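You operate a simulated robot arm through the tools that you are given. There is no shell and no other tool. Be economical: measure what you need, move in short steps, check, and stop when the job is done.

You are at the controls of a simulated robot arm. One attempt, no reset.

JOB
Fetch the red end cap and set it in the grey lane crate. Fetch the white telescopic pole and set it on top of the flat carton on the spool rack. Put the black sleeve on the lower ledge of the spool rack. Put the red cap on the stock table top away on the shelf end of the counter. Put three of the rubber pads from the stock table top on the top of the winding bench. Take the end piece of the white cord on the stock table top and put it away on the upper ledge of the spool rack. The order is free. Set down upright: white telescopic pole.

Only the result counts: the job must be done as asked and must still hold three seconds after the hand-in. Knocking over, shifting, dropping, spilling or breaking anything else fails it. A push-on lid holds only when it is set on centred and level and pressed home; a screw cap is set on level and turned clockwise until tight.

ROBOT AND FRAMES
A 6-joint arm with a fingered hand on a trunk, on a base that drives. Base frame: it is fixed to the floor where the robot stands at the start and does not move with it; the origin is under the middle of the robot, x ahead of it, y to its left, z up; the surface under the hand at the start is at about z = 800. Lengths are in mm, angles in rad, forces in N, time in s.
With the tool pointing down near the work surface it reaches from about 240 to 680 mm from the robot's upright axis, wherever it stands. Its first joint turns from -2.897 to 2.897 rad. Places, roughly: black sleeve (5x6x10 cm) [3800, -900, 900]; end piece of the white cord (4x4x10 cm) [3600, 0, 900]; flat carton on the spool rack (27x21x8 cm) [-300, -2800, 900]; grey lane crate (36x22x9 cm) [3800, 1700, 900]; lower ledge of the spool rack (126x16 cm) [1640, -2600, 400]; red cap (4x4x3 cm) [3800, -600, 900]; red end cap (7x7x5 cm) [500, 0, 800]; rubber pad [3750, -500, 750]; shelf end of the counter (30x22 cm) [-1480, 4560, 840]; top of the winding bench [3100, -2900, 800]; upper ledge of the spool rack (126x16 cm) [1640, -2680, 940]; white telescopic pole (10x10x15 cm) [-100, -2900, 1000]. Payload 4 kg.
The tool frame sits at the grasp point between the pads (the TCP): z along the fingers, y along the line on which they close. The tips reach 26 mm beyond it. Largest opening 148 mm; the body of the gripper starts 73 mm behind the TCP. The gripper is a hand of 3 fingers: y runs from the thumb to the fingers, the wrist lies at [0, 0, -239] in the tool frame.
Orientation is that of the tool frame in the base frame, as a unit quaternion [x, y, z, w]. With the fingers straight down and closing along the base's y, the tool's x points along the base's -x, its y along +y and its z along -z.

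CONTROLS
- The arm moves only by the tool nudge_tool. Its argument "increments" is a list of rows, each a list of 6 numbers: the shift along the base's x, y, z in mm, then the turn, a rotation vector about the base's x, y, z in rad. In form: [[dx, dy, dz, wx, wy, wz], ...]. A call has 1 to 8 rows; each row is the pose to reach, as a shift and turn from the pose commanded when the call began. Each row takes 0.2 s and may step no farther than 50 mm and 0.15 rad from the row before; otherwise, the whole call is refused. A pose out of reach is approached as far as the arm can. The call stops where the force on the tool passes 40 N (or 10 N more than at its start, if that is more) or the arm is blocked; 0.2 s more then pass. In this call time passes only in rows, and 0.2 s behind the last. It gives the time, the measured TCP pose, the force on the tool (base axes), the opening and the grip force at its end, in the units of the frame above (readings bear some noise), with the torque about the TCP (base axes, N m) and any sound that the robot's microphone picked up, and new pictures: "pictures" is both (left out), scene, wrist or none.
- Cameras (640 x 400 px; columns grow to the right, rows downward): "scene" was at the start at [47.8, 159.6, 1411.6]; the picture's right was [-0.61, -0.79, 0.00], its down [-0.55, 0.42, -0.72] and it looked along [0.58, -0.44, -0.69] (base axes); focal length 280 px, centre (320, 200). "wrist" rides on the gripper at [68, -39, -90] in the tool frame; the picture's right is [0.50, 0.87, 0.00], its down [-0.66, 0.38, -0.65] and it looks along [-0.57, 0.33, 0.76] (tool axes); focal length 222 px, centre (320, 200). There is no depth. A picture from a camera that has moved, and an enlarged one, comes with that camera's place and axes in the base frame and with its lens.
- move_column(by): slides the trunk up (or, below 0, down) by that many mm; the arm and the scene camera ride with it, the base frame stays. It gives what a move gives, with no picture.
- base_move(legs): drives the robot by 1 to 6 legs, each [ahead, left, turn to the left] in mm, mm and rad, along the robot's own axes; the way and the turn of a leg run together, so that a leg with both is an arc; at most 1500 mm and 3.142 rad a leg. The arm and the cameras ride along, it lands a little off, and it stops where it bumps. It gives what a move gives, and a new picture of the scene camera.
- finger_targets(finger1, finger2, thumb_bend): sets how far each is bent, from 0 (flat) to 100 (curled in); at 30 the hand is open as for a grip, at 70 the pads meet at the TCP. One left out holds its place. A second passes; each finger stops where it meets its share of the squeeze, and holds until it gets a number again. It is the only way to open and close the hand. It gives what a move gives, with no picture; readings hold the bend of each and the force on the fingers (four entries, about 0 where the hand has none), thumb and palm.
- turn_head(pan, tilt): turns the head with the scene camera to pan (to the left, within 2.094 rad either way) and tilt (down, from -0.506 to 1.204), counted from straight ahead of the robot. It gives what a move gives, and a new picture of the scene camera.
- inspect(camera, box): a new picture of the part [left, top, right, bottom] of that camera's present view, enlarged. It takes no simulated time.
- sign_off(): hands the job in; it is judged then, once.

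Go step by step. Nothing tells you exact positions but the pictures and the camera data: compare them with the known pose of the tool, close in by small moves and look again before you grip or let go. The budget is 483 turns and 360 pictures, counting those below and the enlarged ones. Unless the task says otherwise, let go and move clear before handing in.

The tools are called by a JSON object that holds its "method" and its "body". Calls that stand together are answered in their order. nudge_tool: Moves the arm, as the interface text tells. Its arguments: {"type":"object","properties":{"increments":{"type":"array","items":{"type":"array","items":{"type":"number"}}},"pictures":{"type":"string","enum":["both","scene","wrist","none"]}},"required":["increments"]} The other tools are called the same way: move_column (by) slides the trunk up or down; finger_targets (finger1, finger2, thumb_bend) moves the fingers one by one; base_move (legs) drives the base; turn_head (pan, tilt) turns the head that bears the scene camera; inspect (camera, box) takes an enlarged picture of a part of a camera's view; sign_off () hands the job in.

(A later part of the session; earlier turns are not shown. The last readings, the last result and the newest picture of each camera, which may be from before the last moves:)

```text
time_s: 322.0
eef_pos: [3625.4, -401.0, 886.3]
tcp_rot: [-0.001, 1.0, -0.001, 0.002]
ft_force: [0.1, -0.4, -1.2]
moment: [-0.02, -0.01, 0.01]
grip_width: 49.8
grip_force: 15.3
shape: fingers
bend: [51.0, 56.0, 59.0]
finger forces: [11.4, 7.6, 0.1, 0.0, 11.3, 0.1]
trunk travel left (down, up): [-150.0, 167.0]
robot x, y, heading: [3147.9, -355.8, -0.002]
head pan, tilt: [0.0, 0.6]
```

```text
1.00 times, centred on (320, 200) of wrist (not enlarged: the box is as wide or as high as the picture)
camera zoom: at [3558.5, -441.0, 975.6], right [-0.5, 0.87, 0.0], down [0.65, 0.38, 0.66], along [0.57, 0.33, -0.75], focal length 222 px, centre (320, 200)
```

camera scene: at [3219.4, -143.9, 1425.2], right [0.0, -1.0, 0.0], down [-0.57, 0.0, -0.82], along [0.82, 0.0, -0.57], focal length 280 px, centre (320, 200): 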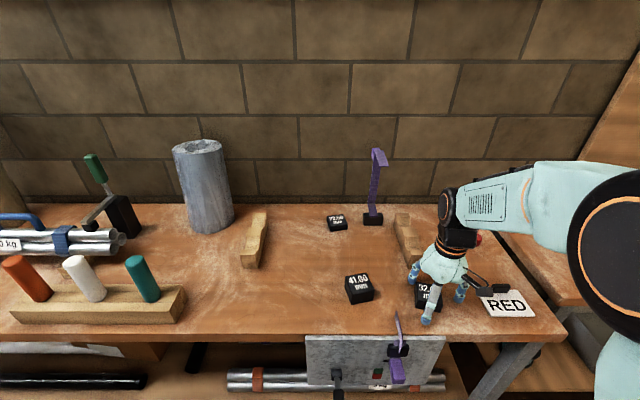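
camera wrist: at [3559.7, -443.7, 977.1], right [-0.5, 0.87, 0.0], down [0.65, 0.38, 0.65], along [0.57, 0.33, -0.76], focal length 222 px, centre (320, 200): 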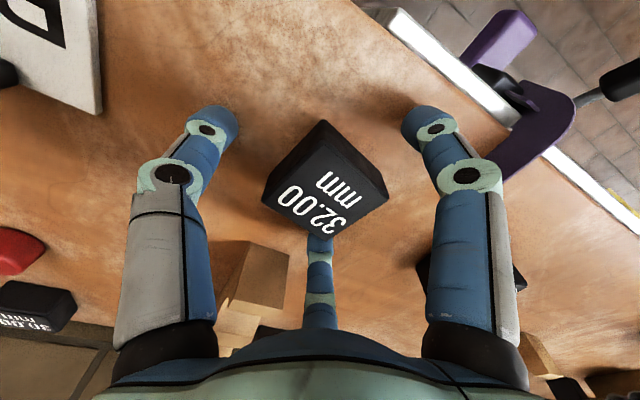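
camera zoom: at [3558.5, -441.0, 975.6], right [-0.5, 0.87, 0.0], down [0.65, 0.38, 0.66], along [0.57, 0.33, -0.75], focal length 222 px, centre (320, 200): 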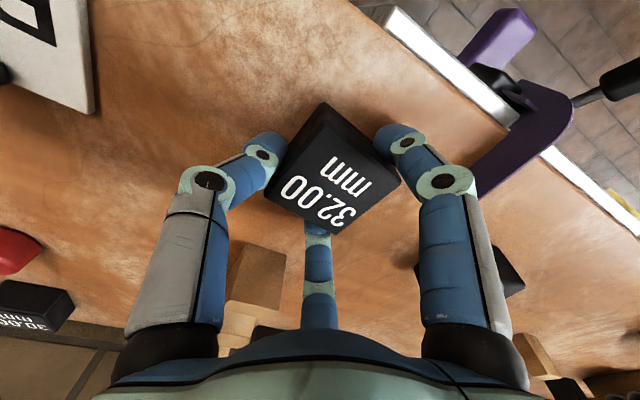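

Gripped on three faces. Lifting to check.

{"method": "nudge_tool", "body": {"increments": [[0, 0, 15, 0, 0, 0], [0, 0, 45, 0, 0, 0], [0, 0, 90, 0, 0, 0], [0, 0, 135, 0, 0, 0]], "pictures": "both"}}

```text
time_s: 323.0
eef_pos: [3624.6, -401.1, 1022.5]
tcp_rot: [-0.001, 1.0, -0.001, 0.002]
ft_force: [0.6, 0.4, -1.0]
moment: [0.0, -0.03, -0.01]
grip_width: 49.4
grip_force: 14.8
shape: fingers
bend: [51.0, 56.0, 59.0]
finger forces: [11.2, 7.5, 0.1, 0.1, 11.1, 0.0]
trunk travel left (down, up): [-150.0, 167.0]
robot x, y, heading: [3147.8, -351.5, 0.001]
head pan, tilt: [0.0, 0.6]
camera scene: at [3219.0, -143.8, 1425.3], right [0.0, -1.0, 0.0], down [-0.56, 0.0, -0.83], along [0.83, 0.0, -0.56], focal length 280 px, centre (320, 200)
camera wrist: at [3557.2, -441.3, 1111.2], right [-0.5, 0.86, 0.0], down [0.65, 0.38, 0.66], along [0.57, 0.33, -0.75], focal length 222 px, centre (320, 200)
```

scene: 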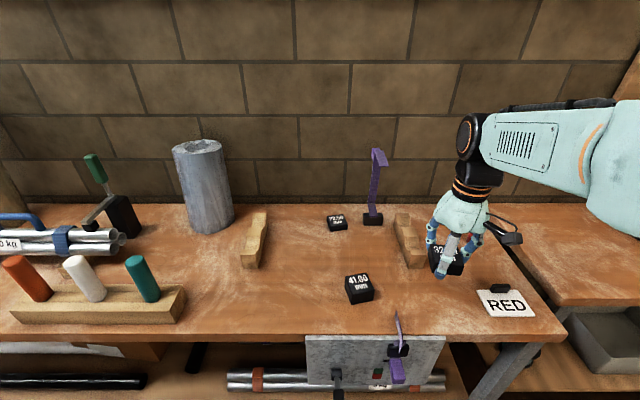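
wrist: 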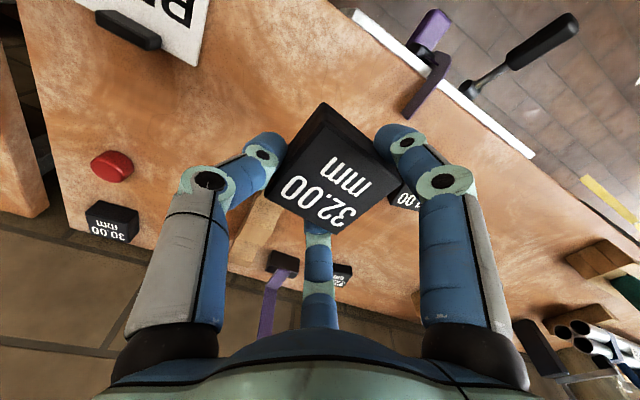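

The first pad is held. Retracting and driving to the winding bench.

{"method": "nudge_tool", "body": {"increments": [[-45, 10, 15, 0, 0, 0], [-90, 20, 30, 0, 0, 0], [-135, 30, 30, 0, 0, 0], [-170, 40, 30, 0, 0, 0]], "pictures": "none"}}

{"method": "base_move", "body": {"legs": [[-200, 0, 0], [0, 0, -1.57], [1450, 0, 0], [150, 250, 0]]}}

{"method": "turn_head", "body": {"pan": 0.0, "tilt": 0.75}}

```text
time_s: 324.0
eef_pos: [3455.1, -360.6, 1051.4]
tcp_rot: [-0.001, 1.0, 0.0, 0.003]
ft_force: [0.5, -0.8, -0.5]
moment: [0.03, 0.01, 0.04]
grip_width: 49.1
grip_force: 15.0
shape: fingers
bend: [51.0, 56.0, 60.0]
finger forces: [11.2, 7.7, 0.0, 0.0, 10.9, 0.0]
trunk travel left (down, up): [-150.0, 167.0]
robot x, y, heading: [3147.7, -355.5, 0.003]
head pan, tilt: [0.0, 0.6]
```

```text
time_s: 338.9
eef_pos: [3068.5, -2277.7, 1051.0]
tcp_rot: [0.725, 0.689, -0.002, 0.0]
ft_force: [-1.4, -0.3, -0.6]
moment: [-0.01, 0.02, 0.02]
grip_width: 48.8
grip_force: 14.1
shape: fingers
bend: [52.0, 56.0, 60.0]
finger forces: [10.6, 7.4, 0.1, 0.1, 10.7, 0.0]
trunk travel left (down, up): [-150.0, 167.0]
robot x, y, heading: [3086.8, -1973.0, -1.622]
head pan, tilt: [0.0, 0.6]
camera scene: at [3297.6, -2052.2, 1425.2], right [-1.0, 0.05, 0.0], down [0.03, 0.56, -0.82], along [-0.04, -0.82, -0.57], focal length 280 px, centre (320, 200)
```

scene: 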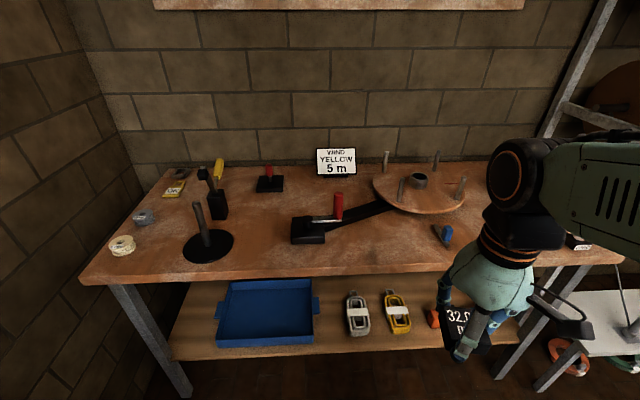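

```text
time_s: 339.6
eef_pos: [3068.1, -2279.4, 1051.4]
tcp_rot: [0.726, 0.688, -0.002, 0.0]
ft_force: [0.7, 0.8, -1.5]
moment: [0.0, 0.01, -0.01]
grip_width: 48.8
grip_force: 14.3
shape: fingers
bend: [52.0, 56.0, 60.0]
finger forces: [10.6, 7.5, 0.0, 0.0, 10.6, 0.0]
trunk travel left (down, up): [-150.0, 167.0]
robot x, y, heading: [3088.8, -1970.4, -1.625]
head pan, tilt: [0.0, 0.75]
camera scene: at [3297.6, -2046.5, 1412.4], right [-1.0, 0.05, 0.0], down [0.04, 0.68, -0.73], along [-0.04, -0.73, -0.68], focal length 280 px, centre (320, 200)
```

scene: 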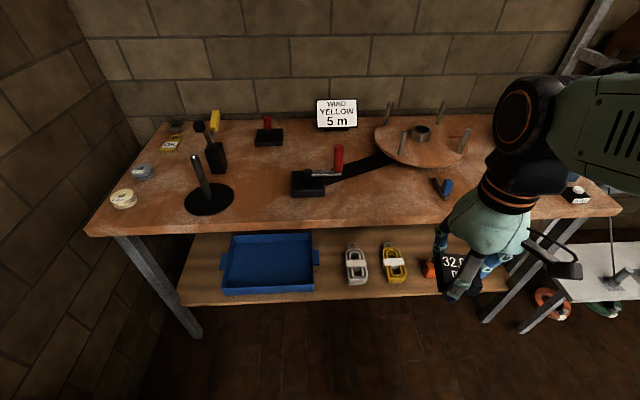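

The front strip is free between y≈-2560 and -2670. I'll shift to stand in front of it.

{"method": "base_move", "body": {"legs": [[0, 0, 0.05], [110, 140, 0]]}}

{"method": "nudge_tool", "body": {"increments": [[20, -45, 0, 0, 0, 0], [40, -90, 0, 0, 0, 0], [60, -130, 0, 0, 0, 0], [80, -170, -20, 0, 0, 0]], "pictures": "both"}}

```text
time_s: 341.9
eef_pos: [3222.4, -2388.0, 1051.1]
tcp_rot: [0.709, 0.705, -0.002, 0.001]
ft_force: [0.5, -0.2, -0.7]
moment: [-0.01, 0.0, 0.02]
grip_width: 48.6
grip_force: 14.5
shape: fingers
bend: [52.0, 56.0, 60.0]
finger forces: [10.5, 7.5, 0.1, 0.0, 10.7, 0.0]
trunk travel left (down, up): [-150.0, 167.0]
robot x, y, heading: [3230.1, -2079.8, -1.577]
head pan, tilt: [0.0, 0.75]
camera scene: at [3440.8, -2147.3, 1412.3], right [-1.0, 0.01, 0.0], down [0.0, 0.68, -0.73], along [-0.01, -0.73, -0.68], focal length 280 px, centre (320, 200)
```

scene: 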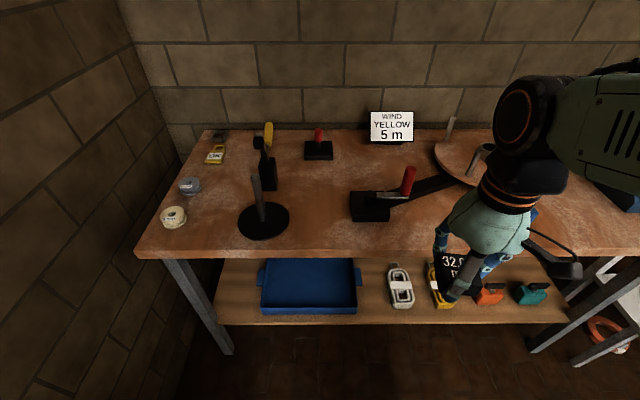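

```text
time_s: 342.9
eef_pos: [3300.1, -2560.3, 1031.4]
tcp_rot: [0.71, 0.705, -0.002, 0.0]
ft_force: [0.0, 0.3, -0.3]
moment: [0.01, 0.02, 0.04]
grip_width: 48.2
grip_force: 14.1
shape: fingers
bend: [52.0, 56.0, 60.0]
finger forces: [10.6, 7.5, 0.1, 0.0, 10.5, 0.0]
trunk travel left (down, up): [-150.0, 167.0]
robot x, y, heading: [3229.7, -2081.7, -1.579]
head pan, tilt: [0.0, 0.75]
camera scene: at [3440.8, -2148.3, 1412.2], right [-1.0, 0.01, 0.0], down [0.0, 0.68, -0.73], along [-0.01, -0.73, -0.68], focal length 280 px, centre (320, 200)
camera wrist: at [3263.1, -2494.0, 1120.9], right [0.87, 0.49, 0.0], down [0.38, -0.66, 0.66], along [0.32, -0.57, -0.76], focal length 222 px, centre (320, 200)
```

scene: 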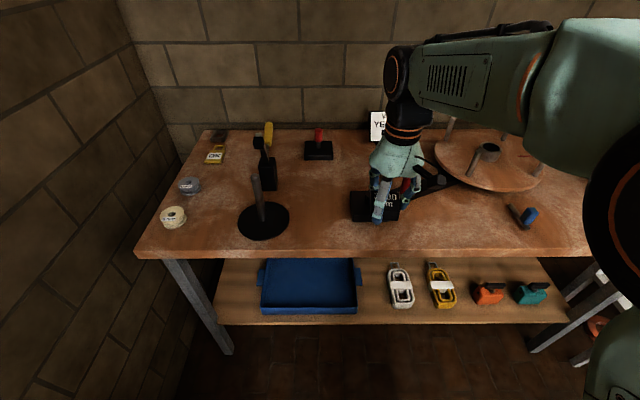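
wrist: 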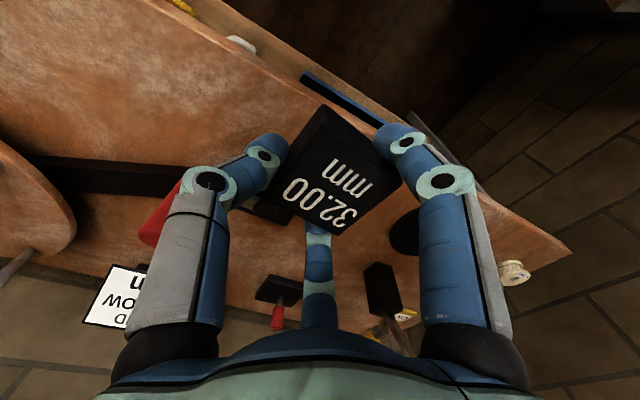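

Spot for this pad: (3430, -2612), between the post plate and the crank block. Moving over and down.

{"method": "nudge_tool", "body": {"increments": [[40, -15, 0, 0, 0, 0], [80, -35, 0, 0, 0, 0], [120, -52, 0, 0, 0, 0], [130, -54, -45, 0, 0, 0], [130, -54, -90, 0, 0, 0], [130, -54, -115, 0, 0, 0]], "pictures": "both"}}

```text
time_s: 344.3
eef_pos: [3432.9, -2613.1, 915.7]
tcp_rot: [0.709, 0.705, -0.002, 0.0]
ft_force: [-0.3, 0.5, -1.4]
moment: [0.0, 0.01, -0.01]
grip_width: 47.6
grip_force: 14.5
shape: fingers
bend: [52.0, 56.0, 60.0]
finger forces: [10.2, 7.5, 0.0, 0.1, 10.4, 0.0]
trunk travel left (down, up): [-150.0, 167.0]
robot x, y, heading: [3233.8, -2078.9, -1.58]
head pan, tilt: [0.0, 0.75]
camera scene: at [3440.5, -2147.1, 1412.3], right [-1.0, 0.01, 0.0], down [0.0, 0.68, -0.73], along [-0.01, -0.73, -0.68], focal length 280 px, centre (320, 200)
camera wrist: at [3394.1, -2546.6, 1005.0], right [0.87, 0.49, 0.0], down [0.38, -0.65, 0.66], along [0.32, -0.57, -0.75], focal length 222 px, centre (320, 200)
```

scene: 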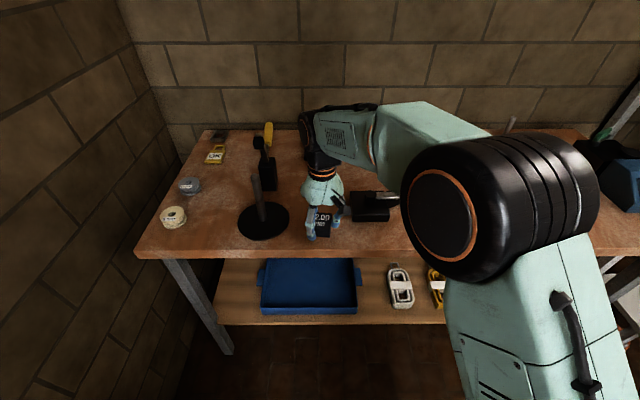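
wrist: 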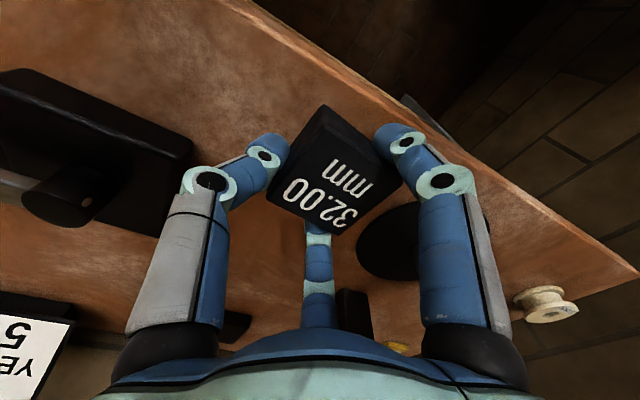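

{"method": "nudge_tool", "body": {"increments": [[8, 0, -12, 0, 0, 0], [8, 0, -20, 0, 0, 0], [8, 0, -26, 0, 0, 0], [8, 0, -31, 0, 0, 0], [8, 0, -36, 0, 0, 0], [8, 0, -41, 0, 0, 0]], "pictures": "wrist"}}

```text
time_s: 345.7
eef_pos: [3441.7, -2614.4, 884.0]
tcp_rot: [0.709, 0.705, -0.004, 0.007]
ft_force: [-0.5, 2.2, 22.1]
moment: [0.97, -0.46, 0.06]
grip_width: 47.6
grip_force: 24.4
shape: fingers
bend: [50.0, 57.0, 60.0]
finger forces: [31.2, 7.0, 0.1, 0.1, 11.2, 0.1]
trunk travel left (down, up): [-150.0, 167.0]
robot x, y, heading: [3234.0, -2085.8, -1.578]
head pan, tilt: [0.0, 0.75]
stopped in row 6: the force on the tool passed its limit at 46 N (the readings are from after the stop); the commanded pose is now the measured one
camera wrist: at [3402.5, -2546.8, 971.8], right [0.87, 0.49, 0.0], down [0.37, -0.65, 0.67], along [0.33, -0.58, -0.75], focal length 222 px, centre (320, 200)
```

wrist: 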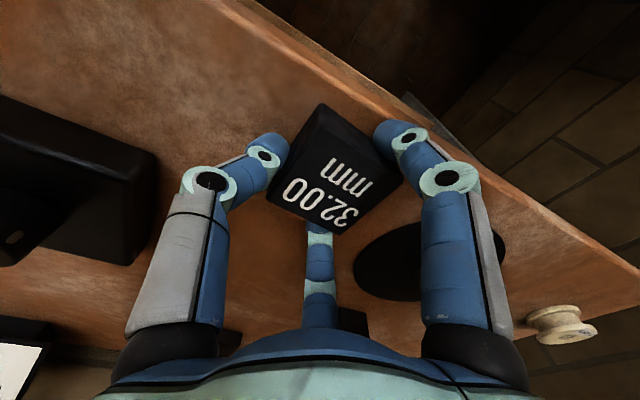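

Touching the bench. Opening a little and lifting.

{"method": "nudge_tool", "body": {"increments": [[0, 0, 2, 0, 0, 0]], "pictures": "none"}}

{"method": "finger_targets", "body": {"finger1": 47, "finger2": 51, "thumb_bend": 55}}

{"method": "finger_targets", "body": {"finger1": 43, "finger2": 43, "thumb_bend": 43}}

{"method": "nudge_tool", "body": {"increments": [[0, 0, 30, 0, 0, 0], [0, 0, 75, 0, 0, 0], [0, 0, 120, 0, 0, 0], [0, 40, 150, 0, 0, 0]], "pictures": "both"}}

```text
time_s: 346.1
eef_pos: [3440.2, -2613.7, 884.5]
tcp_rot: [0.709, 0.705, -0.003, 0.005]
ft_force: [0.0, 1.6, 11.0]
moment: [0.51, -0.28, 0.0]
grip_width: 48.0
grip_force: 20.2
shape: fingers
bend: [50.0, 57.0, 60.0]
finger forces: [22.2, 7.8, 0.0, 0.0, 10.7, 0.0]
trunk travel left (down, up): [-150.0, 167.0]
robot x, y, heading: [3230.1, -2081.3, -1.577]
head pan, tilt: [0.0, 0.75]
```

```text
time_s: 347.1
eef_pos: [3440.4, -2614.2, 884.4]
tcp_rot: [0.709, 0.705, -0.003, 0.006]
ft_force: [-0.6, -1.6, 8.6]
moment: [0.3, -0.15, 0.01]
grip_width: 53.3
grip_force: 4.5
shape: fingers
bend: [49.0, 51.0, 55.0]
finger forces: [8.7, 0.1, 0.0, 0.0, 0.1, 0.0]
trunk travel left (down, up): [-150.0, 167.0]
robot x, y, heading: [3231.5, -2084.1, -1.573]
head pan, tilt: [0.0, 0.75]
```

```text
time_s: 348.1
eef_pos: [3440.5, -2615.4, 883.7]
tcp_rot: [0.709, 0.705, -0.003, 0.005]
ft_force: [0.0, 0.4, 0.1]
moment: [0.01, -0.01, -0.01]
grip_width: 84.8
grip_force: 0.0
shape: fingers
bend: [43.0, 43.0, 43.0]
finger forces: [0.1, 0.0, 0.1, 0.1, 0.0, 0.0]
trunk travel left (down, up): [-150.0, 167.0]
robot x, y, heading: [3231.3, -2080.1, -1.579]
head pan, tilt: [0.0, 0.75]
```

```text
time_s: 349.1
eef_pos: [3440.8, -2574.2, 1036.4]
tcp_rot: [0.71, 0.704, -0.004, 0.006]
ft_force: [-0.2, 1.0, -0.1]
moment: [-0.01, 0.02, -0.08]
grip_width: 84.9
grip_force: 0.1
shape: fingers
bend: [43.0, 43.0, 43.0]
finger forces: [0.1, 0.1, 0.0, 0.0, 0.0, 0.0]
trunk travel left (down, up): [-150.0, 167.0]
robot x, y, heading: [3229.5, -2080.4, -1.579]
head pan, tilt: [0.0, 0.75]
camera scene: at [3440.0, -2145.2, 1412.5], right [-1.0, 0.01, 0.0], down [0.0, 0.68, -0.73], along [0.0, -0.73, -0.68], focal length 280 px, centre (320, 200)
camera wrist: at [3402.7, -2505.5, 1124.8], right [0.87, 0.49, 0.0], down [0.37, -0.65, 0.66], along [0.32, -0.58, -0.75], focal length 222 px, centre (320, 200)
```

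scene: 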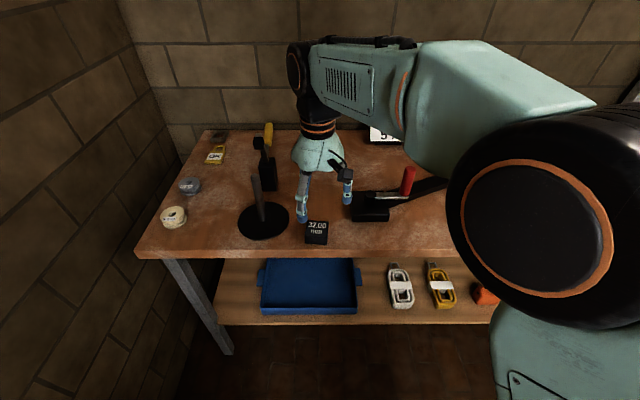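
wrist: 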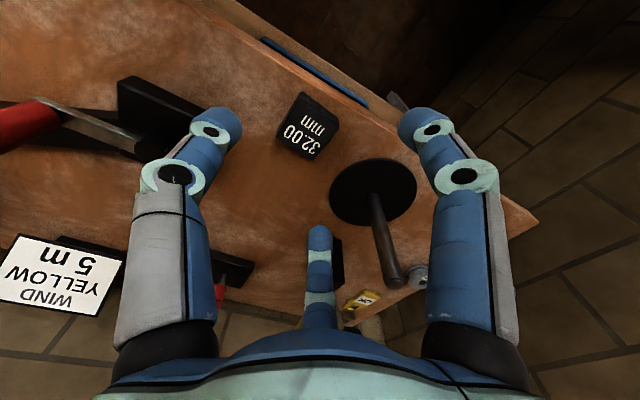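

Pad one is on the winding bench. Retracting and returning for the 41 mm pad.

{"method": "nudge_tool", "body": {"increments": [[-35, 35, 5, 0, 0, 0], [-70, 70, 10, 0, 0, 0], [-105, 105, 10, 0, 0, 0], [-140, 135, 10, 0, 0, 0], [-170, 165, 10, 0, 0, 0], [-190, 185, 10, 0, 0, 0]], "pictures": "none"}}

{"method": "base_move", "body": {"legs": [[-300, -300, 0], [0, 0, 1.575], [0, 1480, 0], [200, 0, 0]]}}

{"method": "turn_head", "body": {"pan": 0.0, "tilt": 0.7}}

```text
time_s: 350.5
eef_pos: [3248.7, -2386.1, 1043.5]
tcp_rot: [0.71, 0.705, -0.004, 0.006]
ft_force: [0.6, 0.3, -0.4]
moment: [-0.05, -0.02, -0.01]
grip_width: 85.1
grip_force: 0.1
shape: fingers
bend: [43.0, 43.0, 43.0]
finger forces: [0.0, 0.1, 0.0, 0.1, 0.1, 0.0]
trunk travel left (down, up): [-150.0, 167.0]
robot x, y, heading: [3231.3, -2077.9, -1.58]
head pan, tilt: [0.0, 0.75]
```

```text
time_s: 371.4
eef_pos: [3462.7, -293.0, 1042.3]
tcp_rot: [0.007, 1.0, 0.0, 0.005]
ft_force: [-0.7, 0.5, -0.4]
moment: [0.02, 0.0, 0.0]
grip_width: 84.9
grip_force: 0.0
shape: fingers
bend: [43.0, 43.0, 43.0]
finger forces: [0.1, 0.0, 0.0, 0.1, 0.0, 0.0]
trunk travel left (down, up): [-150.0, 167.0]
robot x, y, heading: [3155.4, -309.6, -0.015]
head pan, tilt: [0.0, 0.75]
camera scene: at [3224.7, -101.4, 1412.3], right [-0.01, -1.0, 0.0], down [-0.68, 0.01, -0.73], along [0.73, -0.01, -0.68], focal length 280 px, centre (320, 200)
```

scene: 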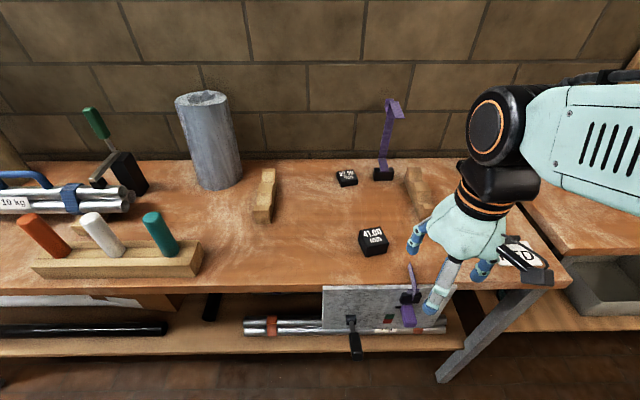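

```text
time_s: 372.0
eef_pos: [3461.5, -293.5, 1043.1]
tcp_rot: [0.007, 1.0, 0.002, 0.006]
ft_force: [-0.4, 0.9, 0.0]
moment: [-0.02, 0.01, 0.0]
grip_width: 84.9
grip_force: 0.1
shape: fingers
bend: [43.0, 43.0, 43.0]
finger forces: [0.0, 0.0, 0.1, 0.0, 0.1, 0.0]
trunk travel left (down, up): [-150.0, 167.0]
robot x, y, heading: [3155.4, -310.6, -0.013]
head pan, tilt: [0.0, 0.7]
camera scene: at [3225.8, -101.4, 1416.6], right [-0.01, -1.0, 0.0], down [-0.64, 0.01, -0.76], along [0.76, -0.01, -0.64], focal length 280 px, centre (320, 200)
```

scene: 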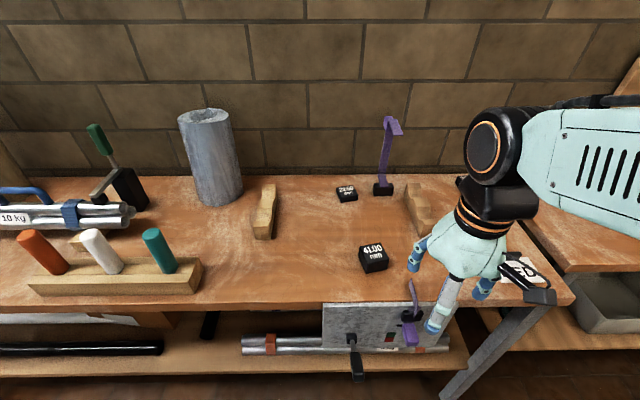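

{"method": "nudge_tool", "body": {"increments": [[40, 12, 0, 0, 0, 0], [80, 24, 0, 0, 0, 0], [120, 36, 0, 0, 0, 0], [160, 48, 0, 0, 0, 0], [199, 60, -10, 0, 0, 0], [199, 60, -55, 0, 0, 0]], "pictures": "wrist"}}

```text
time_s: 373.4
eef_pos: [3661.4, -233.3, 991.1]
tcp_rot: [0.007, 1.0, 0.001, 0.006]
ft_force: [-1.0, -0.4, 0.7]
moment: [0.05, 0.04, -0.02]
grip_width: 84.6
grip_force: 0.1
shape: fingers
bend: [43.0, 43.0, 43.0]
finger forces: [0.0, 0.0, 0.0, 0.0, 0.0, 0.0]
trunk travel left (down, up): [-150.0, 167.0]
robot x, y, heading: [3155.7, -313.4, -0.011]
head pan, tilt: [0.0, 0.7]
camera wrist: at [3592.6, -272.4, 1078.9], right [-0.49, 0.87, 0.0], down [0.65, 0.37, 0.66], along [0.58, 0.32, -0.75], focal length 222 px, centre (320, 200)
```

wrist: 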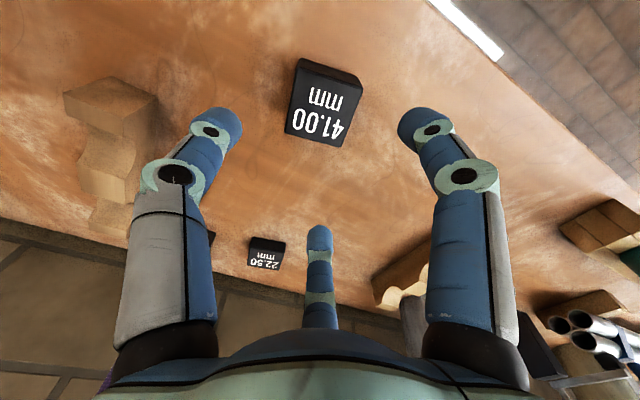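

The pad is at about (3649, -237), turned ~16°. I'll rotate to match and lower.

{"method": "nudge_tool", "body": {"increments": [[-6, -2, -15, 0, 0.012, 0.14], [-12, -4, -40, 0, 0.012, 0.28], [-12, -4, -70, 0, 0.012, 0.28]], "pictures": "wrist"}}

```text
time_s: 374.2
eef_pos: [3649.8, -236.6, 919.7]
tcp_rot: [-0.133, 0.991, 0.002, -0.001]
ft_force: [-0.6, 0.0, 0.8]
moment: [0.0, 0.01, -0.01]
grip_width: 85.0
grip_force: 0.0
shape: fingers
bend: [43.0, 43.0, 43.0]
finger forces: [0.0, 0.0, 0.0, 0.0, 0.1, 0.1]
trunk travel left (down, up): [-150.0, 167.0]
robot x, y, heading: [3157.5, -308.4, -0.015]
head pan, tilt: [0.0, 0.7]
camera wrist: at [3596.0, -293.4, 1009.1], right [-0.71, 0.7, 0.0], down [0.53, 0.54, 0.66], along [0.46, 0.47, -0.76], focal length 222 px, centre (320, 200)
```

wrist: 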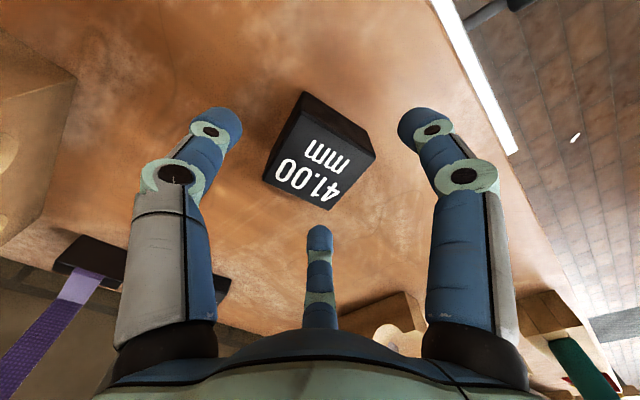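

{"method": "nudge_tool", "body": {"increments": [[-4, -3, -15, 0, 0, 0], [-4, -3, -32, 0, 0, 0]], "pictures": "wrist"}}

{"method": "finger_targets", "body": {"finger1": 53, "finger2": 53, "thumb_bend": 53}}

{"method": "finger_targets", "body": {"finger1": 67, "finger2": 67, "thumb_bend": 67}}

```text
time_s: 374.8
eef_pos: [3645.1, -239.8, 888.8]
tcp_rot: [-0.132, 0.991, 0.002, 0.0]
ft_force: [-0.6, 0.0, 0.5]
moment: [0.0, -0.03, -0.01]
grip_width: 84.8
grip_force: 0.0
shape: fingers
bend: [43.0, 43.0, 43.0]
finger forces: [0.1, 0.0, 0.1, 0.1, 0.0, 0.0]
trunk travel left (down, up): [-150.0, 167.0]
robot x, y, heading: [3154.9, -309.4, -0.011]
head pan, tilt: [0.0, 0.7]
camera wrist: at [3589.9, -296.8, 977.5], right [-0.71, 0.7, 0.0], down [0.53, 0.53, 0.66], along [0.46, 0.47, -0.76], focal length 222 px, centre (320, 200)
```

wrist: 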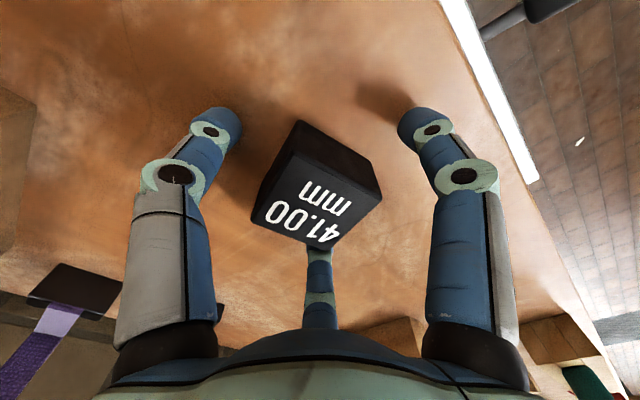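

```text
time_s: 375.8
eef_pos: [3643.6, -240.2, 887.6]
tcp_rot: [-0.132, 0.991, 0.001, 0.0]
ft_force: [0.5, -0.3, 0.5]
moment: [-0.03, 0.0, 0.03]
grip_width: 53.7
grip_force: 0.1
shape: fingers
bend: [52.0, 52.0, 53.0]
finger forces: [0.5, 0.8, 0.0, 0.0, 0.3, 0.0]
trunk travel left (down, up): [-150.0, 167.0]
robot x, y, heading: [3151.8, -313.2, -0.015]
head pan, tilt: [0.0, 0.7]
```

```text
time_s: 376.8
eef_pos: [3643.9, -239.5, 888.7]
tcp_rot: [-0.132, 0.991, 0.001, 0.0]
ft_force: [0.5, -1.2, -0.2]
moment: [0.01, 0.03, 0.02]
grip_width: 48.6
grip_force: 16.1
shape: fingers
bend: [53.0, 52.0, 58.0]
finger forces: [9.3, 9.6, 0.0, 0.0, 13.9, 0.0]
trunk travel left (down, up): [-150.0, 167.0]
robot x, y, heading: [3154.0, -310.8, -0.017]
head pan, tilt: [0.0, 0.7]
```

Well balanced grip. Lifting and retracting.

{"method": "nudge_tool", "body": {"increments": [[0, 0, 20, 0, 0, 0], [0, 0, 60, 0, 0, 0], [0, 0, 105, 0, 0, 0], [-20, 0, 145, 0, 0, 0], [-65, -10, 160, 0, 0, 0], [-110, -20, 165, 0, 0, 0], [-155, -35, 165, 0, 0, 0], [-190, -50, 165, 0, 0, 0]], "pictures": "wrist"}}

```text
time_s: 378.6
eef_pos: [3453.4, -291.8, 1052.1]
tcp_rot: [-0.132, 0.991, 0.002, -0.001]
ft_force: [0.1, -0.2, -1.6]
moment: [-0.03, -0.02, 0.01]
grip_width: 47.8
grip_force: 15.4
shape: fingers
bend: [53.0, 52.0, 58.0]
finger forces: [9.0, 9.4, 0.0, 0.1, 13.1, 0.0]
trunk travel left (down, up): [-150.0, 167.0]
robot x, y, heading: [3154.8, -310.1, -0.014]
head pan, tilt: [0.0, 0.7]
camera wrist: at [3398.9, -349.2, 1140.9], right [-0.71, 0.7, 0.0], down [0.53, 0.53, 0.66], along [0.46, 0.47, -0.76], focal length 222 px, centre (320, 200)
```

wrist: 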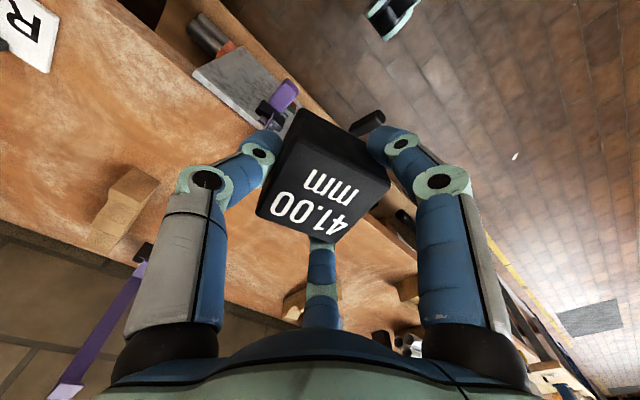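

{"method": "base_move", "body": {"legs": [[-200, 0, 0], [0, 0, -1.556], [1450, 0, 0], [300, 130, 0]]}}

{"method": "turn_head", "body": {"pan": -0.1, "tilt": 0.75}}

```text
time_s: 392.5
eef_pos: [3063.7, -2318.5, 1052.4]
tcp_rot: [0.611, 0.791, 0.002, 0.001]
ft_force: [0.0, -0.5, -1.6]
moment: [0.05, 0.02, -0.02]
grip_width: 47.4
grip_force: 15.2
shape: fingers
bend: [53.0, 52.0, 58.0]
finger forces: [8.5, 8.9, 0.0, 0.0, 12.8, 0.0]
trunk travel left (down, up): [-150.0, 167.0]
robot x, y, heading: [3048.3, -2019.1, -1.598]
head pan, tilt: [0.0, 0.7]
camera scene: at [3257.9, -2092.5, 1416.5], right [-1.0, 0.02, 0.0], down [0.02, 0.64, -0.76], along [-0.02, -0.76, -0.64], focal length 280 px, centre (320, 200)
```

scene: 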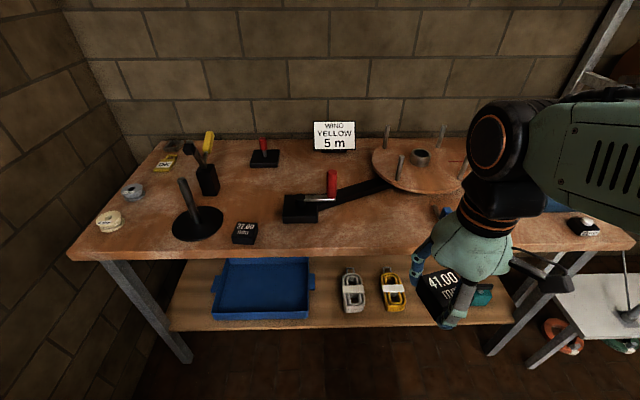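

```text
time_s: 393.1
eef_pos: [3064.4, -2318.4, 1051.6]
tcp_rot: [0.612, 0.791, 0.001, 0.001]
ft_force: [0.0, 0.7, -1.2]
moment: [-0.01, -0.01, 0.01]
grip_width: 47.2
grip_force: 15.3
shape: fingers
bend: [53.0, 52.0, 58.0]
finger forces: [8.5, 8.9, 0.0, 0.1, 12.9, 0.0]
trunk travel left (down, up): [-150.0, 167.0]
robot x, y, heading: [3048.7, -2020.0, -1.6]
head pan, tilt: [-0.099, 0.75]
camera scene: at [3249.5, -2089.1, 1412.4], right [-0.99, 0.12, 0.0], down [0.08, 0.68, -0.73], along [-0.09, -0.73, -0.68], focal length 280 px, centre (320, 200)
```

scene: 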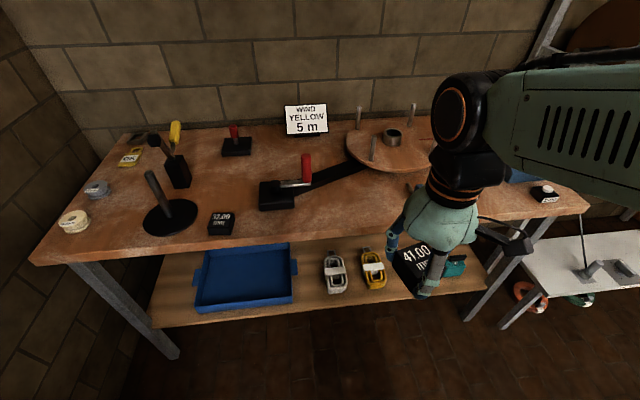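

Placing this one at about (3130, -2615).

{"method": "nudge_tool", "body": {"increments": [[10, -45, 0, 0, 0, 0], [20, -90, 0, 0, 0, 0], [30, -135, 0, 0, 0, 0], [40, -180, 0, 0, 0, 0], [50, -225, 0, 0, 0, 0], [60, -270, -10, 0, 0, 0], [66, -297, -40, 0, 0, 0], [66, -297, -85, 0, 0, 0]], "pictures": "both"}}

```text
time_s: 394.9
eef_pos: [3130.2, -2614.6, 965.9]
tcp_rot: [0.611, 0.792, 0.002, 0.002]
ft_force: [0.8, 0.1, -1.4]
moment: [-0.01, 0.0, -0.01]
grip_width: 46.5
grip_force: 14.4
shape: fingers
bend: [53.0, 52.0, 59.0]
finger forces: [8.3, 8.9, 0.0, 0.1, 12.3, 0.1]
trunk travel left (down, up): [-150.0, 167.0]
robot x, y, heading: [3045.4, -2019.5, -1.596]
head pan, tilt: [-0.099, 0.75]
camera scene: at [3249.4, -2089.2, 1412.4], right [-0.99, 0.12, 0.0], down [0.08, 0.68, -0.73], along [-0.09, -0.73, -0.68], focal length 280 px, centre (320, 200)
camera wrist: at [3076.0, -2560.0, 1054.8], right [0.71, 0.7, 0.0], down [0.53, -0.54, 0.65], along [0.46, -0.46, -0.76], focal length 222 px, centre (320, 200)
```

scene: 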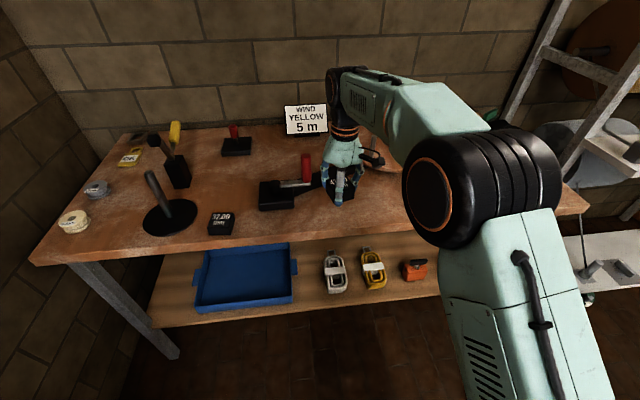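
wrist: 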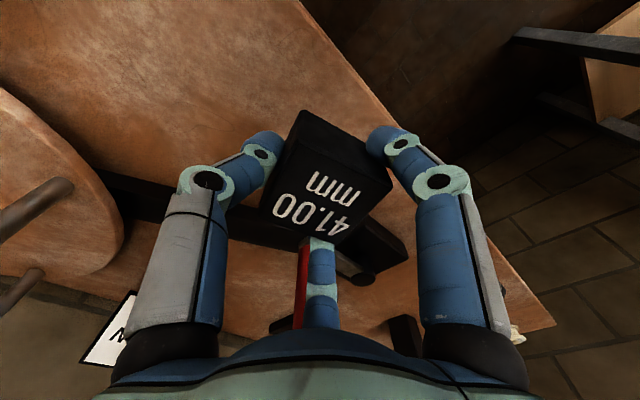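

{"method": "nudge_tool", "body": {"increments": [[-25, 3, -20, 0, 0, 0], [-25, 3, -50, 0, 0, 0], [-25, 3, -62, 0, 0, 0], [-25, 3, -70, 0, 0, 0], [-25, 3, -75, 0, 0, 0], [-25, 3, -80, 0, 0, 0]], "pictures": "wrist"}}

```text
time_s: 396.3
eef_pos: [3105.3, -2612.0, 887.1]
tcp_rot: [0.612, 0.791, 0.0, 0.003]
ft_force: [-0.7, -0.4, 13.8]
moment: [0.06, -0.12, 0.02]
grip_width: 46.6
grip_force: 17.1
shape: fingers
bend: [53.0, 52.0, 59.0]
finger forces: [9.3, 9.5, 0.1, 0.1, 13.7, 0.1]
trunk travel left (down, up): [-150.0, 167.0]
robot x, y, heading: [3051.8, -2020.3, -1.594]
head pan, tilt: [-0.099, 0.75]
camera wrist: at [3050.6, -2557.3, 975.8], right [0.71, 0.7, 0.0], down [0.53, -0.54, 0.66], along [0.46, -0.47, -0.75], focal length 222 px, centre (320, 200)
```

wrist: 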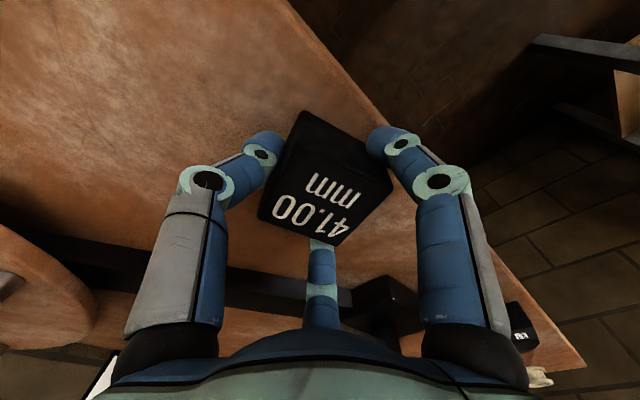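

Contact. Releasing and rising.

{"method": "finger_targets", "body": {"finger1": 49, "finger2": 48, "thumb_bend": 54}}

{"method": "finger_targets", "body": {"finger1": 43, "finger2": 43, "thumb_bend": 43}}

{"method": "nudge_tool", "body": {"increments": [[0, 0, 30, 0, 0, 0], [0, 0, 75, 0, 0, 0], [0, 0, 120, 0, 0, 0], [0, 40, 145, 0, 0, 0], [0, 85, 155, 0, 0, 0], [0, 130, 155, 0, 0, 0], [-10, 175, 155, 0, 0, 0], [-20, 220, 155, 0, 0, 0]], "pictures": "scene"}}

```text
time_s: 397.3
eef_pos: [3105.5, -2611.3, 884.7]
tcp_rot: [0.612, 0.791, 0.001, 0.001]
ft_force: [-0.2, 0.6, -0.3]
moment: [-0.03, 0.0, -0.01]
grip_width: 57.0
grip_force: 0.1
shape: fingers
bend: [49.0, 48.0, 54.0]
finger forces: [0.0, 0.1, 0.0, 0.1, 0.1, 0.0]
trunk travel left (down, up): [-150.0, 167.0]
robot x, y, heading: [3047.2, -2019.2, -1.598]
head pan, tilt: [-0.099, 0.75]
```

```text
time_s: 398.3
eef_pos: [3105.2, -2612.0, 885.8]
tcp_rot: [0.611, 0.792, 0.001, 0.001]
ft_force: [-0.3, -0.8, -0.3]
moment: [0.0, -0.03, -0.02]
grip_width: 85.0
grip_force: 0.0
shape: fingers
bend: [43.0, 43.0, 43.0]
finger forces: [0.1, 0.1, 0.0, 0.0, 0.0, 0.0]
trunk travel left (down, up): [-150.0, 167.0]
robot x, y, heading: [3052.4, -2019.6, -1.596]
head pan, tilt: [-0.099, 0.75]
```

```text
time_s: 400.1
eef_pos: [3084.4, -2391.5, 1042.7]
tcp_rot: [0.611, 0.791, 0.001, 0.001]
ft_force: [1.2, 1.0, 0.3]
moment: [0.02, 0.03, 0.02]
grip_width: 85.0
grip_force: 0.1
shape: fingers
bend: [43.0, 43.0, 43.0]
finger forces: [0.0, 0.0, 0.0, 0.0, 0.1, 0.0]
trunk travel left (down, up): [-150.0, 167.0]
robot x, y, heading: [3046.4, -2020.6, -1.595]
head pan, tilt: [-0.099, 0.75]
camera scene: at [3249.3, -2087.9, 1412.5], right [-0.99, 0.12, 0.0], down [0.08, 0.68, -0.73], along [-0.09, -0.73, -0.68], focal length 280 px, centre (320, 200)
```

scene: 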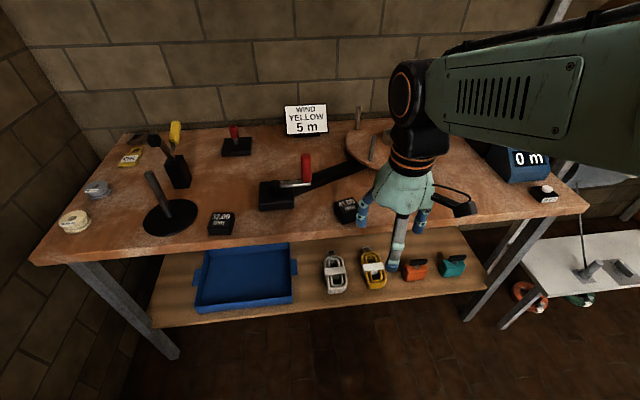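

Two pads delivered. Now for the 22.5 mm pad at about (3906, -192).

{"method": "base_move", "body": {"legs": [[-250, -100, 0], [0, 0, 1.595], [0, 1480, 0], [150, 0, 0]]}}

{"method": "turn_head", "body": {"pan": 0.0, "tilt": 0.7}}

```text
time_s: 419.9
eef_pos: [3476.1, -212.5, 1042.1]
tcp_rot: [-0.142, 0.99, 0.001, -0.002]
ft_force: [0.8, 0.3, 0.8]
moment: [0.01, 0.01, -0.03]
grip_width: 84.7
grip_force: 0.0
shape: fingers
bend: [43.0, 43.0, 43.0]
finger forces: [0.1, 0.1, 0.1, 0.0, 0.0, 0.0]
trunk travel left (down, up): [-150.0, 167.0]
robot x, y, heading: [3105.8, -259.6, 0.009]
head pan, tilt: [-0.099, 0.75]
camera scene: at [3168.8, -58.0, 1412.3], right [-0.09, -1.0, 0.0], down [-0.68, 0.06, -0.73], along [0.73, -0.07, -0.68], focal length 280 px, centre (320, 200)
```

scene: 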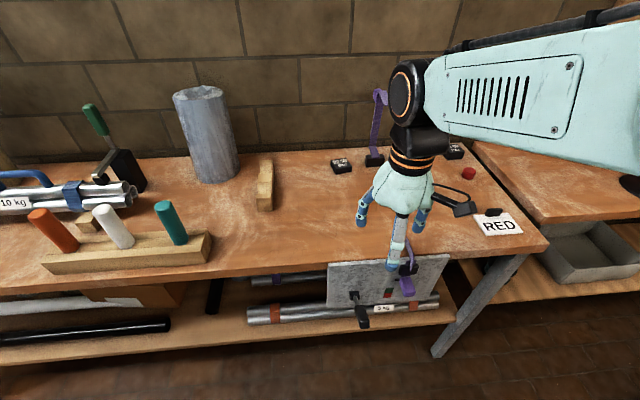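

```text
time_s: 420.5
eef_pos: [3476.6, -212.8, 1041.6]
tcp_rot: [-0.142, 0.99, 0.002, 0.0]
ft_force: [-0.3, 0.4, -0.2]
moment: [0.01, -0.03, 0.02]
grip_width: 84.9
grip_force: 0.1
shape: fingers
bend: [43.0, 43.0, 43.0]
finger forces: [0.0, 0.0, 0.1, 0.0, 0.1, 0.1]
trunk travel left (down, up): [-150.0, 167.0]
robot x, y, heading: [3105.0, -261.0, 0.005]
head pan, tilt: [0.0, 0.7]
camera scene: at [3170.2, -49.8, 1416.6], right [0.01, -1.0, 0.0], down [-0.64, 0.0, -0.76], along [0.76, 0.0, -0.64], focal length 280 px, centre (320, 200)
```

scene: 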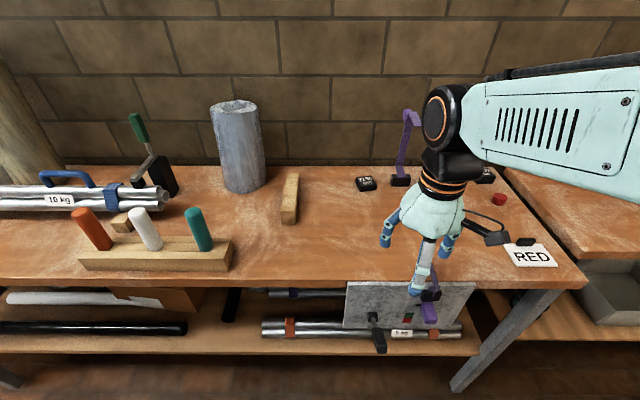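

{"method": "base_move", "body": {"legs": [[140, 50, -0.005]]}}

{"method": "nudge_tool", "body": {"increments": [[45, -5, 0, 0, 0, 0], [90, -10, 0, 0, 0, 0], [135, -15, 0, 0, 0, 0], [180, -20, 0, 0, 0, 0], [225, -25, 0, 0, 0, 0], [260, -28, -10, 0, 0, 0]], "pictures": "both"}}

```text
time_s: 421.9
eef_pos: [3615.3, -160.4, 1041.7]
tcp_rot: [-0.143, 0.99, 0.001, -0.001]
ft_force: [0.0, 0.5, 0.3]
moment: [-0.01, -0.01, -0.02]
grip_width: 84.8
grip_force: 0.1
shape: fingers
bend: [43.0, 43.0, 43.0]
finger forces: [0.0, 0.0, 0.0, 0.0, 0.0, 0.1]
trunk travel left (down, up): [-150.0, 167.0]
robot x, y, heading: [3244.1, -211.4, 0.005]
head pan, tilt: [0.0, 0.7]
camera scene: at [3309.4, 1.4, 1416.5], right [0.01, -1.0, 0.0], down [-0.64, 0.0, -0.76], along [0.76, 0.0, -0.64], focal length 280 px, centre (320, 200)
```

scene: 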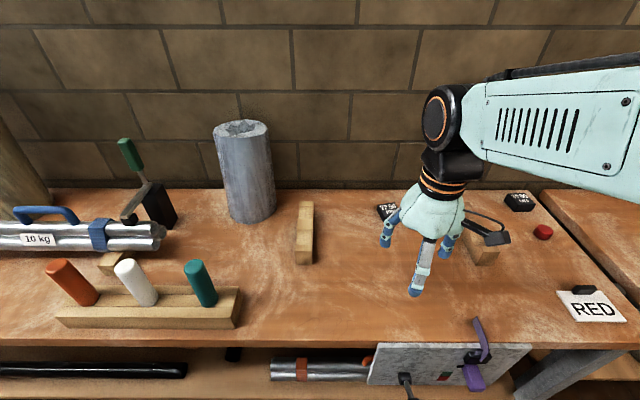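

```text
time_s: 423.3
eef_pos: [3875.8, -190.5, 1029.4]
tcp_rot: [-0.142, 0.99, 0.002, -0.002]
ft_force: [0.0, 1.0, -0.2]
moment: [0.01, -0.01, 0.03]
grip_width: 84.5
grip_force: 0.0
shape: fingers
bend: [43.0, 43.0, 43.0]
finger forces: [0.1, 0.0, 0.0, 0.0, 0.1, 0.1]
trunk travel left (down, up): [-150.0, 167.0]
robot x, y, heading: [3243.7, -205.2, 0.007]
head pan, tilt: [0.0, 0.7]
camera scene: at [3310.5, 1.1, 1416.5], right [0.01, -1.0, 0.0], down [-0.65, 0.0, -0.76], along [0.76, 0.0, -0.65], focal length 280 px, centre (320, 200)
camera wrist: at [3823.8, -247.9, 1118.3], right [-0.72, 0.69, 0.01], down [0.53, 0.55, 0.65], along [0.45, 0.48, -0.76], focal length 222 px, centre (320, 200)
```

scene: 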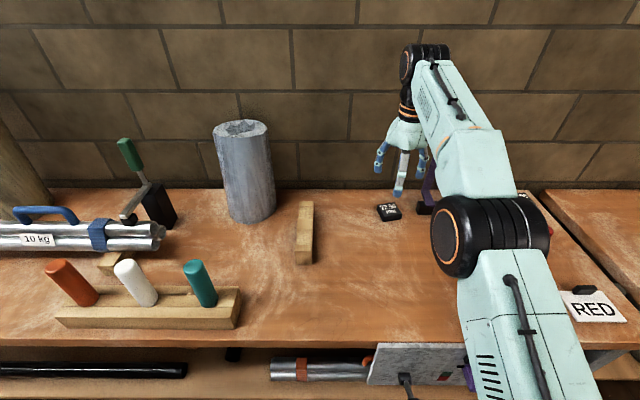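
wrist: 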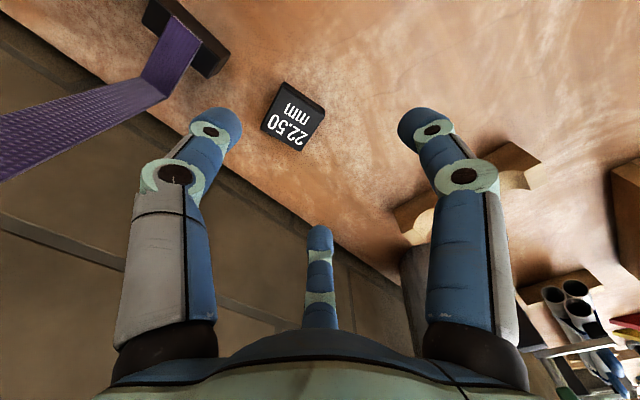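

The pad is at about (3908, -199); the tall purple tool stands ~115 mm beside it, so I'll keep the hand clear of it. Centring and lowering part way.

{"method": "nudge_tool", "body": {"increments": [[15, -4, -20, 0, 0, 0], [31, -8, -55, 0, 0, 0], [31, -8, -100, 0, 0, 0]], "pictures": "both"}}

```text
time_s: 424.1
eef_pos: [3905.0, -196.4, 929.2]
tcp_rot: [-0.143, 0.99, 0.002, 0.0]
ft_force: [0.4, 0.1, -1.0]
moment: [-0.04, 0.03, 0.04]
grip_width: 84.7
grip_force: 0.1
shape: fingers
bend: [43.0, 43.0, 43.0]
finger forces: [0.1, 0.0, 0.1, 0.1, 0.1, 0.1]
out of reach, approached as far as the arm can: row 1, 2
trunk travel left (down, up): [-150.0, 167.0]
robot x, y, heading: [3241.9, -211.5, 0.007]
head pan, tilt: [0.0, 0.7]
camera scene: at [3309.2, 1.1, 1416.6], right [0.01, -1.0, 0.0], down [-0.64, 0.0, -0.76], along [0.76, 0.0, -0.64], focal length 280 px, centre (320, 200)
camera wrist: at [3852.8, -254.7, 1018.0], right [-0.72, 0.69, 0.0], down [0.52, 0.55, 0.66], along [0.45, 0.48, -0.76], focal length 222 px, centre (320, 200)
```

scene: 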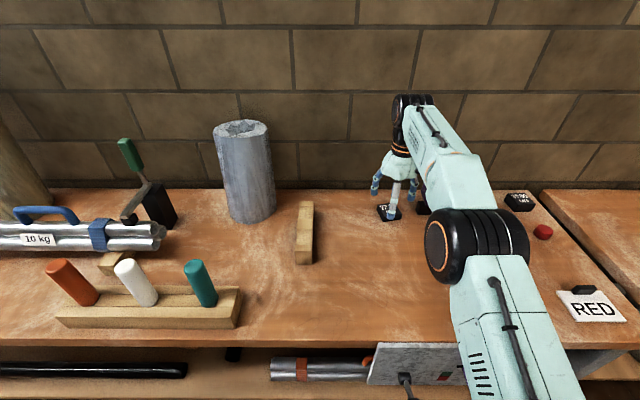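
wrist: 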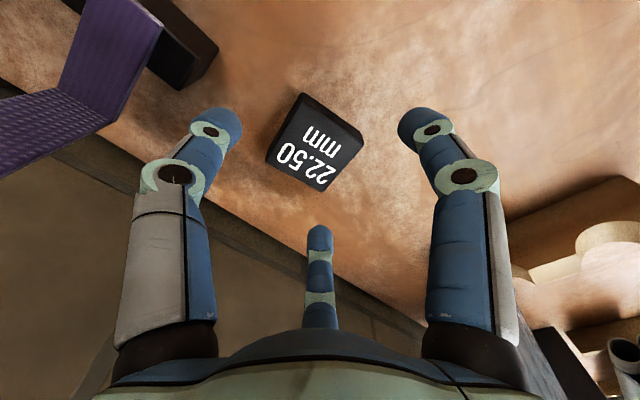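

{"method": "nudge_tool", "body": {"increments": [[0, -4, -20, 0, 0, 0], [0, -4, -41, 0, 0, 0]], "pictures": "wrist"}}

```text
time_s: 424.7
eef_pos: [3904.7, -201.9, 892.3]
tcp_rot: [-0.143, 0.99, 0.002, -0.001]
ft_force: [-0.1, 0.0, -0.4]
moment: [0.01, 0.0, 0.01]
grip_width: 84.9
grip_force: 0.0
shape: fingers
bend: [43.0, 43.0, 43.0]
finger forces: [0.1, 0.1, 0.0, 0.0, 0.1, 0.0]
trunk travel left (down, up): [-150.0, 167.0]
robot x, y, heading: [3241.8, -210.3, 0.005]
head pan, tilt: [0.0, 0.7]
camera wrist: at [3852.7, -259.1, 980.6], right [-0.72, 0.69, 0.0], down [0.52, 0.54, 0.66], along [0.45, 0.48, -0.76], focal length 222 px, centre (320, 200)
```

wrist: 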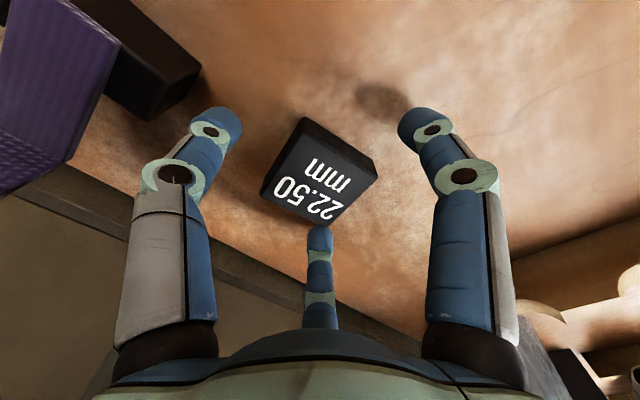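

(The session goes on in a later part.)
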